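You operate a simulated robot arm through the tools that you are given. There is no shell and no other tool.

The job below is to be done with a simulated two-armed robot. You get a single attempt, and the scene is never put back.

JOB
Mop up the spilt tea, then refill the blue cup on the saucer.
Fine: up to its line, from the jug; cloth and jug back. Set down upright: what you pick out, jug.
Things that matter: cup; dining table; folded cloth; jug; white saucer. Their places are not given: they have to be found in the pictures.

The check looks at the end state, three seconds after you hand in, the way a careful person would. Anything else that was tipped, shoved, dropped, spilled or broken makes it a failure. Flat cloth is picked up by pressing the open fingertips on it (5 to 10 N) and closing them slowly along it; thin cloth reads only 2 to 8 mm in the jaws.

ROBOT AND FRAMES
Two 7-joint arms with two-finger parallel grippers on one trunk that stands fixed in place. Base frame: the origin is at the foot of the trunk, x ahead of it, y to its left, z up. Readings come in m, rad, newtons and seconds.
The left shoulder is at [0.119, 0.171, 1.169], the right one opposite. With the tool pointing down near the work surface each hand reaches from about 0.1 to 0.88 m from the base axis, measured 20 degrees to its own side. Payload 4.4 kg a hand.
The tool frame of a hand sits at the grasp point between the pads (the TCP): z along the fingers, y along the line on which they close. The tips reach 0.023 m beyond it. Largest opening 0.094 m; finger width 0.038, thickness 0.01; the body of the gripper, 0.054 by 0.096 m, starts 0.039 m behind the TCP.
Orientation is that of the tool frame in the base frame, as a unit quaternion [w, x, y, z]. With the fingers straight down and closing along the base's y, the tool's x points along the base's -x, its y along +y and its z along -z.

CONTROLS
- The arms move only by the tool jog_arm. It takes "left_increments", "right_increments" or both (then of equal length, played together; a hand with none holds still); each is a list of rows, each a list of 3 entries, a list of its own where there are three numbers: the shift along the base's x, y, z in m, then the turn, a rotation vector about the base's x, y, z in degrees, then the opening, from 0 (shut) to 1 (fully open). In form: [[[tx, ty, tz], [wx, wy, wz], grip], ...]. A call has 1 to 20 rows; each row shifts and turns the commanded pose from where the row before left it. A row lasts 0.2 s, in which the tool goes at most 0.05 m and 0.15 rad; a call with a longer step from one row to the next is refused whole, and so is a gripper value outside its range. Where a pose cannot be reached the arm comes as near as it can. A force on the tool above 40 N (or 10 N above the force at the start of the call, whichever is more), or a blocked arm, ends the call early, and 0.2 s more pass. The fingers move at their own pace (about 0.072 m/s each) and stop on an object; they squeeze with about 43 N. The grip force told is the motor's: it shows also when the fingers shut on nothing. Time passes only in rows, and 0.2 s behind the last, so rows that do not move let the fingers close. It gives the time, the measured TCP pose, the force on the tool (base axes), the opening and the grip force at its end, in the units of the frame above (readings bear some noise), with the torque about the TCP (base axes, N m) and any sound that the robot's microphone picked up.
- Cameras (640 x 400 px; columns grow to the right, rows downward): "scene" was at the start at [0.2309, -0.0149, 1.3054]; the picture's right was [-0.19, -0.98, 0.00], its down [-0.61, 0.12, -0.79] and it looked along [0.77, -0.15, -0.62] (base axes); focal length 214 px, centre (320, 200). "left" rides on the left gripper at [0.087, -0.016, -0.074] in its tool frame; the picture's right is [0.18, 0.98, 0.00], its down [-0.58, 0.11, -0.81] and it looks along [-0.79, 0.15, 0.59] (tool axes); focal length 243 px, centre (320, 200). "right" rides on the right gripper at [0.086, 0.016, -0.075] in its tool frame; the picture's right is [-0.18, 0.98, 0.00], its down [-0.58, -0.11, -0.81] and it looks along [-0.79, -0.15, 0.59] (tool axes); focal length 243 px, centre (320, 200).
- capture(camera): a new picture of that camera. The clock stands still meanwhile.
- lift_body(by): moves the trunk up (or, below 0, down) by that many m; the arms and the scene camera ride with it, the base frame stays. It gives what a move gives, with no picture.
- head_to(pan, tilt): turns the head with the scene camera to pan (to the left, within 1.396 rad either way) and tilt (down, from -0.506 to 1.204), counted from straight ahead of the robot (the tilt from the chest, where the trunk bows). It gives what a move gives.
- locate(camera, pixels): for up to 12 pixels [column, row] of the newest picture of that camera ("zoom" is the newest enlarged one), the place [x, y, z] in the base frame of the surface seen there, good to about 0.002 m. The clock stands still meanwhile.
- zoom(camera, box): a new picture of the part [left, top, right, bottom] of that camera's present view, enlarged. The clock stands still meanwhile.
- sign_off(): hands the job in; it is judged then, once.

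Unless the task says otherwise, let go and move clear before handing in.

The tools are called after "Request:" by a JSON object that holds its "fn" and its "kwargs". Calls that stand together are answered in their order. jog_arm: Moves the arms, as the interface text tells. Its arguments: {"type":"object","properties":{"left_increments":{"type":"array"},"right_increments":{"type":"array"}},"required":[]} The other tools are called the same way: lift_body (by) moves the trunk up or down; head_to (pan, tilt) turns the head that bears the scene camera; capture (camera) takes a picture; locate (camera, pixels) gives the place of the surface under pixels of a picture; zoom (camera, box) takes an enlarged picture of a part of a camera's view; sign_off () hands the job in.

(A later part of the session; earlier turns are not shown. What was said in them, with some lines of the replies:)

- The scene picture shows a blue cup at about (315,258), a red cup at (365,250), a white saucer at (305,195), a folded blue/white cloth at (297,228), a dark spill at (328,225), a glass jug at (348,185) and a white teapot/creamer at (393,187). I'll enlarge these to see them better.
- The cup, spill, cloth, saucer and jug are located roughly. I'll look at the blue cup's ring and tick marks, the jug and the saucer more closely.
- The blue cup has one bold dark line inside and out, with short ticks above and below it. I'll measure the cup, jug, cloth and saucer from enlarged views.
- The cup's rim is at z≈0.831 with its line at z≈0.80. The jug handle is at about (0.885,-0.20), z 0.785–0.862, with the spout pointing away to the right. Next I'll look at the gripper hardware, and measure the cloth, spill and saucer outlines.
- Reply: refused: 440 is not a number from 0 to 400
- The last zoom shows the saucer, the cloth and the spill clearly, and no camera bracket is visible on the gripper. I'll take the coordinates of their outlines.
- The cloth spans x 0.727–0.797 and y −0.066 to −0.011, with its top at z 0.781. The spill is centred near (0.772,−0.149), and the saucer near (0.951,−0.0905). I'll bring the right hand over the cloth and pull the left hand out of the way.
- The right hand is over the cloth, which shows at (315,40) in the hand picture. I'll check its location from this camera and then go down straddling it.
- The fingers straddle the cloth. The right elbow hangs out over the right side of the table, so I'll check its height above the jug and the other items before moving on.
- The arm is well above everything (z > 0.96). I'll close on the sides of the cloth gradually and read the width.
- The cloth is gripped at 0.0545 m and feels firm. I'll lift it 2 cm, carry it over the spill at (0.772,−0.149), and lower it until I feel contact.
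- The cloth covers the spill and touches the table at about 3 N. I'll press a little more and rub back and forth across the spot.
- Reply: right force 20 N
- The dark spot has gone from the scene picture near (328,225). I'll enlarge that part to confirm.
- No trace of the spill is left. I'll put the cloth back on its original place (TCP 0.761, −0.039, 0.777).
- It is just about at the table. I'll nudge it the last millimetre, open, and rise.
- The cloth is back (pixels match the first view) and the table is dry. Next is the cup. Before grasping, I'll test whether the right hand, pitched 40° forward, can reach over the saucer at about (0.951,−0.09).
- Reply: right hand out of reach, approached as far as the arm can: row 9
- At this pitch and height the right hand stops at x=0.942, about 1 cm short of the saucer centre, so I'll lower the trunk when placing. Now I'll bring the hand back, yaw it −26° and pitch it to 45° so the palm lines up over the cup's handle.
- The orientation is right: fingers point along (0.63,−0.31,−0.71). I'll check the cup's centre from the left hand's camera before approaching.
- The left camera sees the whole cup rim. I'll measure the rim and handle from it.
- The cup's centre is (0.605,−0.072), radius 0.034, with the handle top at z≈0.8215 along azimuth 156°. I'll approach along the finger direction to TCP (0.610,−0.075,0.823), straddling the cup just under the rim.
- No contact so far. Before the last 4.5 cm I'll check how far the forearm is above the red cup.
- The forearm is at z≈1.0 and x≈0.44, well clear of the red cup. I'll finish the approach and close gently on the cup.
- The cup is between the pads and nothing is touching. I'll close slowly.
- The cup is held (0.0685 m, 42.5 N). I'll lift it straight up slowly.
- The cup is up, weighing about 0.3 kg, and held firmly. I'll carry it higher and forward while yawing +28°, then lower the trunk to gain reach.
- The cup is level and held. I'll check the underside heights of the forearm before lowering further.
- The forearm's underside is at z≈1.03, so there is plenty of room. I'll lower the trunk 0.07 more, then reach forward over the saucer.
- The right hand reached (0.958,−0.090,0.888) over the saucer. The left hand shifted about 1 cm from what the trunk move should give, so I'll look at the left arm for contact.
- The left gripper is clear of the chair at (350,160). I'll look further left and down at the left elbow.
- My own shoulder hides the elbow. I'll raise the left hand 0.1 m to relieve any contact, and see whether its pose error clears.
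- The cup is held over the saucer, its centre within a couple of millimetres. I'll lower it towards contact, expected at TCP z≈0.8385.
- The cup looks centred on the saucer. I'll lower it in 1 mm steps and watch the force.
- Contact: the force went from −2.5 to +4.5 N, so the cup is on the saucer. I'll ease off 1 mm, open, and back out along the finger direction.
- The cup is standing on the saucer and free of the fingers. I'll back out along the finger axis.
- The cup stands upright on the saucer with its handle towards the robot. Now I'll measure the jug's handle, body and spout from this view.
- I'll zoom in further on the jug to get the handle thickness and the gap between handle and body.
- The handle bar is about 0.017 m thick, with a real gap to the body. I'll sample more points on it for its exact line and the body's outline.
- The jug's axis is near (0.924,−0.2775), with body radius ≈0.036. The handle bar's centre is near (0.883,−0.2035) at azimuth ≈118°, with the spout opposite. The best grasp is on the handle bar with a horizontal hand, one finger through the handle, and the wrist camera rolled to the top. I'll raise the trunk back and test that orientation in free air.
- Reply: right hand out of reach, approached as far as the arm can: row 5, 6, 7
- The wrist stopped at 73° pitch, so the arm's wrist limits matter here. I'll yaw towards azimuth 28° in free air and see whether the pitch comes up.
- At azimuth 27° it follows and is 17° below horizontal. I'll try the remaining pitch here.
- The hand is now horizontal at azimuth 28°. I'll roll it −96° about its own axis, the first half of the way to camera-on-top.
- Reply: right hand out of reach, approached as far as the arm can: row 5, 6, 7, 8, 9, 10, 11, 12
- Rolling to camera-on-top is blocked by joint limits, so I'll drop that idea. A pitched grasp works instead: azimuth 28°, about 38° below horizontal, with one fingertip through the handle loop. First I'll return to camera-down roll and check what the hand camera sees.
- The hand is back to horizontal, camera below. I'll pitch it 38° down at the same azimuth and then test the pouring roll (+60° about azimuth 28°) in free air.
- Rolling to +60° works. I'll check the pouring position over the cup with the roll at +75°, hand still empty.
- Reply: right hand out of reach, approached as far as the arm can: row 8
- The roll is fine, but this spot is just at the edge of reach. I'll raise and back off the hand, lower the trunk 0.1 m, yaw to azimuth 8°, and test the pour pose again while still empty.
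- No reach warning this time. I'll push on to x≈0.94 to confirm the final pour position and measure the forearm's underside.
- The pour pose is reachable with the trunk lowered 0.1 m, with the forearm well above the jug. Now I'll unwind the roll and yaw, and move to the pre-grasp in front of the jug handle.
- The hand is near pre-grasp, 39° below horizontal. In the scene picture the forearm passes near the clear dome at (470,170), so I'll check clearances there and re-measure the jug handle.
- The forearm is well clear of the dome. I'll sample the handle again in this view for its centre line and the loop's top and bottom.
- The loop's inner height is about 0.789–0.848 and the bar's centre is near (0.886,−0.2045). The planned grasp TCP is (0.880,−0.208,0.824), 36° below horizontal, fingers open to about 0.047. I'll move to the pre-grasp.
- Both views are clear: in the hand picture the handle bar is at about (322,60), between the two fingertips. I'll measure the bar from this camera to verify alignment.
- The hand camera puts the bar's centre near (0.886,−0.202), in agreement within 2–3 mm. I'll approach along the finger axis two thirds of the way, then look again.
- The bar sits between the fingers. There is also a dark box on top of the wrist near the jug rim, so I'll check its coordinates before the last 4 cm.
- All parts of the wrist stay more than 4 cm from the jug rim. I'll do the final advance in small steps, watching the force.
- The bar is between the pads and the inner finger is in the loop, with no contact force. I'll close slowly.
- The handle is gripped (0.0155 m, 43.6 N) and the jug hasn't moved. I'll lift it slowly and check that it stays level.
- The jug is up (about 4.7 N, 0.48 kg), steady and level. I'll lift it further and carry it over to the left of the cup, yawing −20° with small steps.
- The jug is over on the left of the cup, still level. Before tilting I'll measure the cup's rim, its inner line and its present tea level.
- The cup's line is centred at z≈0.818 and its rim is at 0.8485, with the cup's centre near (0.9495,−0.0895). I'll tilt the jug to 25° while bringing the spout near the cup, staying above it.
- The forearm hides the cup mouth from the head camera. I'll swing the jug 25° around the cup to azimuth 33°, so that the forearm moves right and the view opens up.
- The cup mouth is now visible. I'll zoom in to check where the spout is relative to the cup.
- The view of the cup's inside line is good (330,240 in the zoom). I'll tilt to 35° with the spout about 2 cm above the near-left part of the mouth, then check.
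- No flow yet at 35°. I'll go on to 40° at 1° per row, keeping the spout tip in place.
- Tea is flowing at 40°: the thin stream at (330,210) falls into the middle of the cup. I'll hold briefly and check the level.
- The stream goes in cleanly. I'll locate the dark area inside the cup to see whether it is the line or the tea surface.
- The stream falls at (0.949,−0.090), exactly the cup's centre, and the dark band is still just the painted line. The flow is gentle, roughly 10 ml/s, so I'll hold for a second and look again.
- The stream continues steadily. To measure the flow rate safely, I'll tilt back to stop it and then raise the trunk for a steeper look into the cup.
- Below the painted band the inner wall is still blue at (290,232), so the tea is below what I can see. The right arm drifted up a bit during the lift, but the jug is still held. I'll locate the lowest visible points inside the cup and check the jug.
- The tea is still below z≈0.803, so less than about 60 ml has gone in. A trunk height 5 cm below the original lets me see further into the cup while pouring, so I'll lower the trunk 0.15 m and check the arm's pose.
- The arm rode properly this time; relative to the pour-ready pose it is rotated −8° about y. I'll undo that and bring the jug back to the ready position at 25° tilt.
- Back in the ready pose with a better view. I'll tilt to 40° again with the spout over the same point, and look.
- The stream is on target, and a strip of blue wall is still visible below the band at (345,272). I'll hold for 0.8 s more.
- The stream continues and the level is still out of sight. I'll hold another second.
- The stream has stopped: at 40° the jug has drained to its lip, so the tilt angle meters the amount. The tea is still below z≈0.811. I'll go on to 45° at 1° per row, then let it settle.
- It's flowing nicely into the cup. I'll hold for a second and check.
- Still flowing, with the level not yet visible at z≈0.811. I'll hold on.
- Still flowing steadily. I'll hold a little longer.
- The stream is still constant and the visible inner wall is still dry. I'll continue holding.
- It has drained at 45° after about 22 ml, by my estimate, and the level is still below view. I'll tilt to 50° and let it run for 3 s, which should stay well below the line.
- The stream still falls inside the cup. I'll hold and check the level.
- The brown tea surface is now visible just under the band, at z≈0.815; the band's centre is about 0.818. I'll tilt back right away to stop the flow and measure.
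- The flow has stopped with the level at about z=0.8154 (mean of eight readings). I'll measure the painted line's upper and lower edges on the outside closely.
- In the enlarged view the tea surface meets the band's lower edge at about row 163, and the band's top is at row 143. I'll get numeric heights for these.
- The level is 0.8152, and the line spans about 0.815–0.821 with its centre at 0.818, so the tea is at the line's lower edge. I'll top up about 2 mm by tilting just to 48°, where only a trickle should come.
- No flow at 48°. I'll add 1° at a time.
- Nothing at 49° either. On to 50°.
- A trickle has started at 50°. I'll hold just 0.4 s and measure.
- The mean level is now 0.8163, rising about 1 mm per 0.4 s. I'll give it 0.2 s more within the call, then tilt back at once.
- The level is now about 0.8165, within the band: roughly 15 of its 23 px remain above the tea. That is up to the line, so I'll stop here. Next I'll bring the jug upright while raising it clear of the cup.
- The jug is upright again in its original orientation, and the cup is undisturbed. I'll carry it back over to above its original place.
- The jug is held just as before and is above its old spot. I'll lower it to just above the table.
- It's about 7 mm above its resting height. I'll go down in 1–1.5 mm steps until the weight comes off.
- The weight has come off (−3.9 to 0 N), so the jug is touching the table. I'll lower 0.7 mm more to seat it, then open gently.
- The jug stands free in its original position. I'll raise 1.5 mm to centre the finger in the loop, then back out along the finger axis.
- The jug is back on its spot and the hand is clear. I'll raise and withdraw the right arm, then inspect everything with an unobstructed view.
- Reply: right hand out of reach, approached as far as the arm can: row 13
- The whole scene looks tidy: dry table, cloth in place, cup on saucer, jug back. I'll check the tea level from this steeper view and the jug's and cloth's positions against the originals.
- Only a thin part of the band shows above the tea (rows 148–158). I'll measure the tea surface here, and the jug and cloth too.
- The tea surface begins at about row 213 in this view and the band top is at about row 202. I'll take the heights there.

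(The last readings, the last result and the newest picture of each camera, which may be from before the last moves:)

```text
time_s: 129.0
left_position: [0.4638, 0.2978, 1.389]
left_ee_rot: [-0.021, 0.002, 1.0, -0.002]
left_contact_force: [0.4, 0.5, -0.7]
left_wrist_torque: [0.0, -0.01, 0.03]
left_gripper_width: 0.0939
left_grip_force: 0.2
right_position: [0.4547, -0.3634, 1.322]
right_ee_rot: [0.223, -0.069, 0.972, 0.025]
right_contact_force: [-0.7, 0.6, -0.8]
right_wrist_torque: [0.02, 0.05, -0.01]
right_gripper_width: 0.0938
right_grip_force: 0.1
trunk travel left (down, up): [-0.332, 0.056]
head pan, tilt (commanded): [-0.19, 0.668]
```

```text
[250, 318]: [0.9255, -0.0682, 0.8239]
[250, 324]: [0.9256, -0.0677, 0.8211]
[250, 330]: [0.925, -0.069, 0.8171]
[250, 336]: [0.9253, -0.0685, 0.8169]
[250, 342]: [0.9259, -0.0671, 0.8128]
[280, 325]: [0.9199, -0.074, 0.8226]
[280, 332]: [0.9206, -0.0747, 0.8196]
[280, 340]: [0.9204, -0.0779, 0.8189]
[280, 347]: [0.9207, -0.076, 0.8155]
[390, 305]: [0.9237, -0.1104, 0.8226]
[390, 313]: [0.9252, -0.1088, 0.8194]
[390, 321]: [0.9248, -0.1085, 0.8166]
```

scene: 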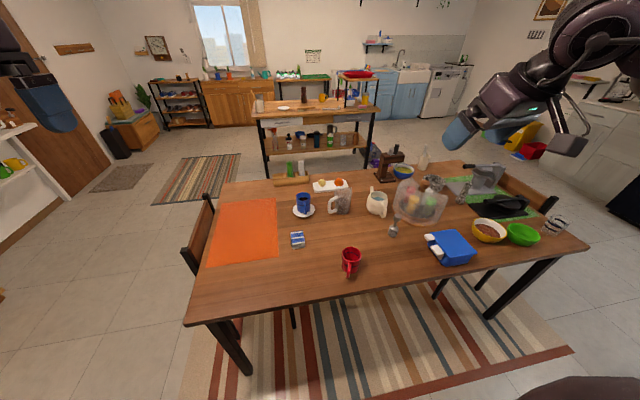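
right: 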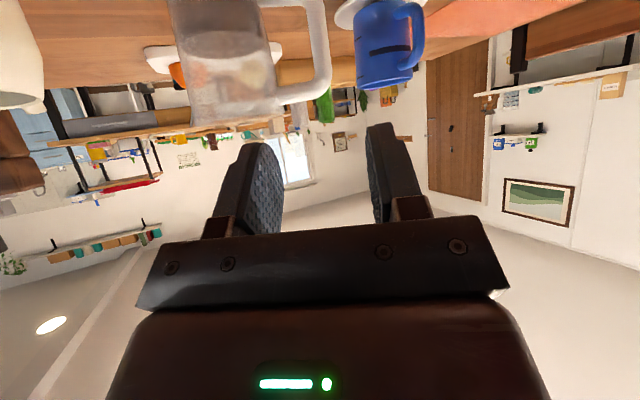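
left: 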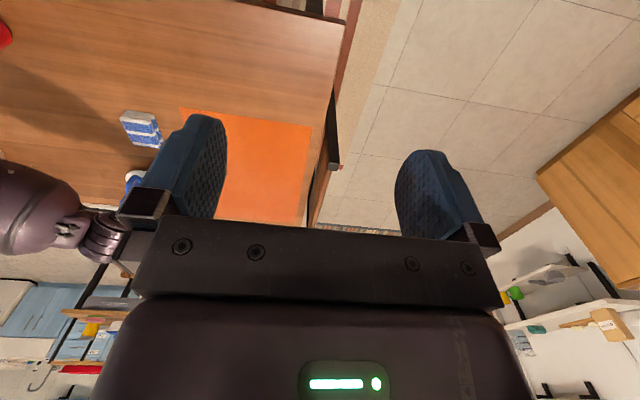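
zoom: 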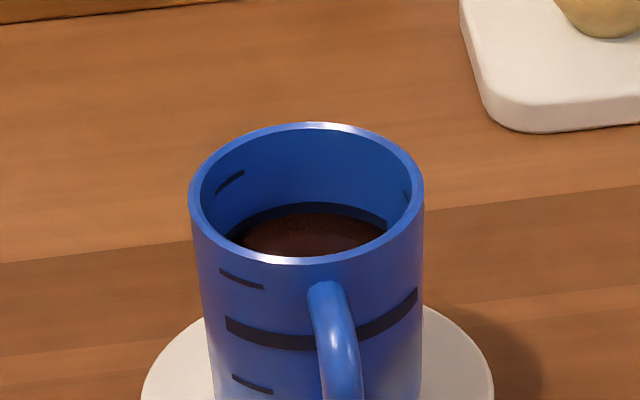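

The tea is at z≈0.817 and the line's centre is at 0.818, so the cup is filled to its line. The jug (base edge 0.893,−0.270) and the cloth corners match their first positions within a few millimetres. The table is dry and both hands are empty and clear, so I'm handing in.

Request:
{"fn": "sign_off", "kwargs": {}}

```text
The job is handed in.
```

The tea is mopped up, and the blue cup is on the white saucer, filled to its line from the jug. I've handed the job in, but I haven't seen the result of the check.

- **Spill:** I wiped it with the folded cloth, and no trace shows in the later pictures.
- **Cup:** it stands upright on the saucer with its handle towards the robot. The tea reads about z = 0.817, and the line's centre is about 0.818.
- **Cloth and jug:** both are back within a few millimetres of where they started, and the jug is upright.
- **Other things:** nothing else looks moved or tipped, and no tea shows outside the cup. Both hands are empty and clear of the table.

When I lowered the trunk to reach the saucer, the left arm shifted about 1 cm. I couldn't see its elbow to find out why, but the chair and table beside it looked unchanged.
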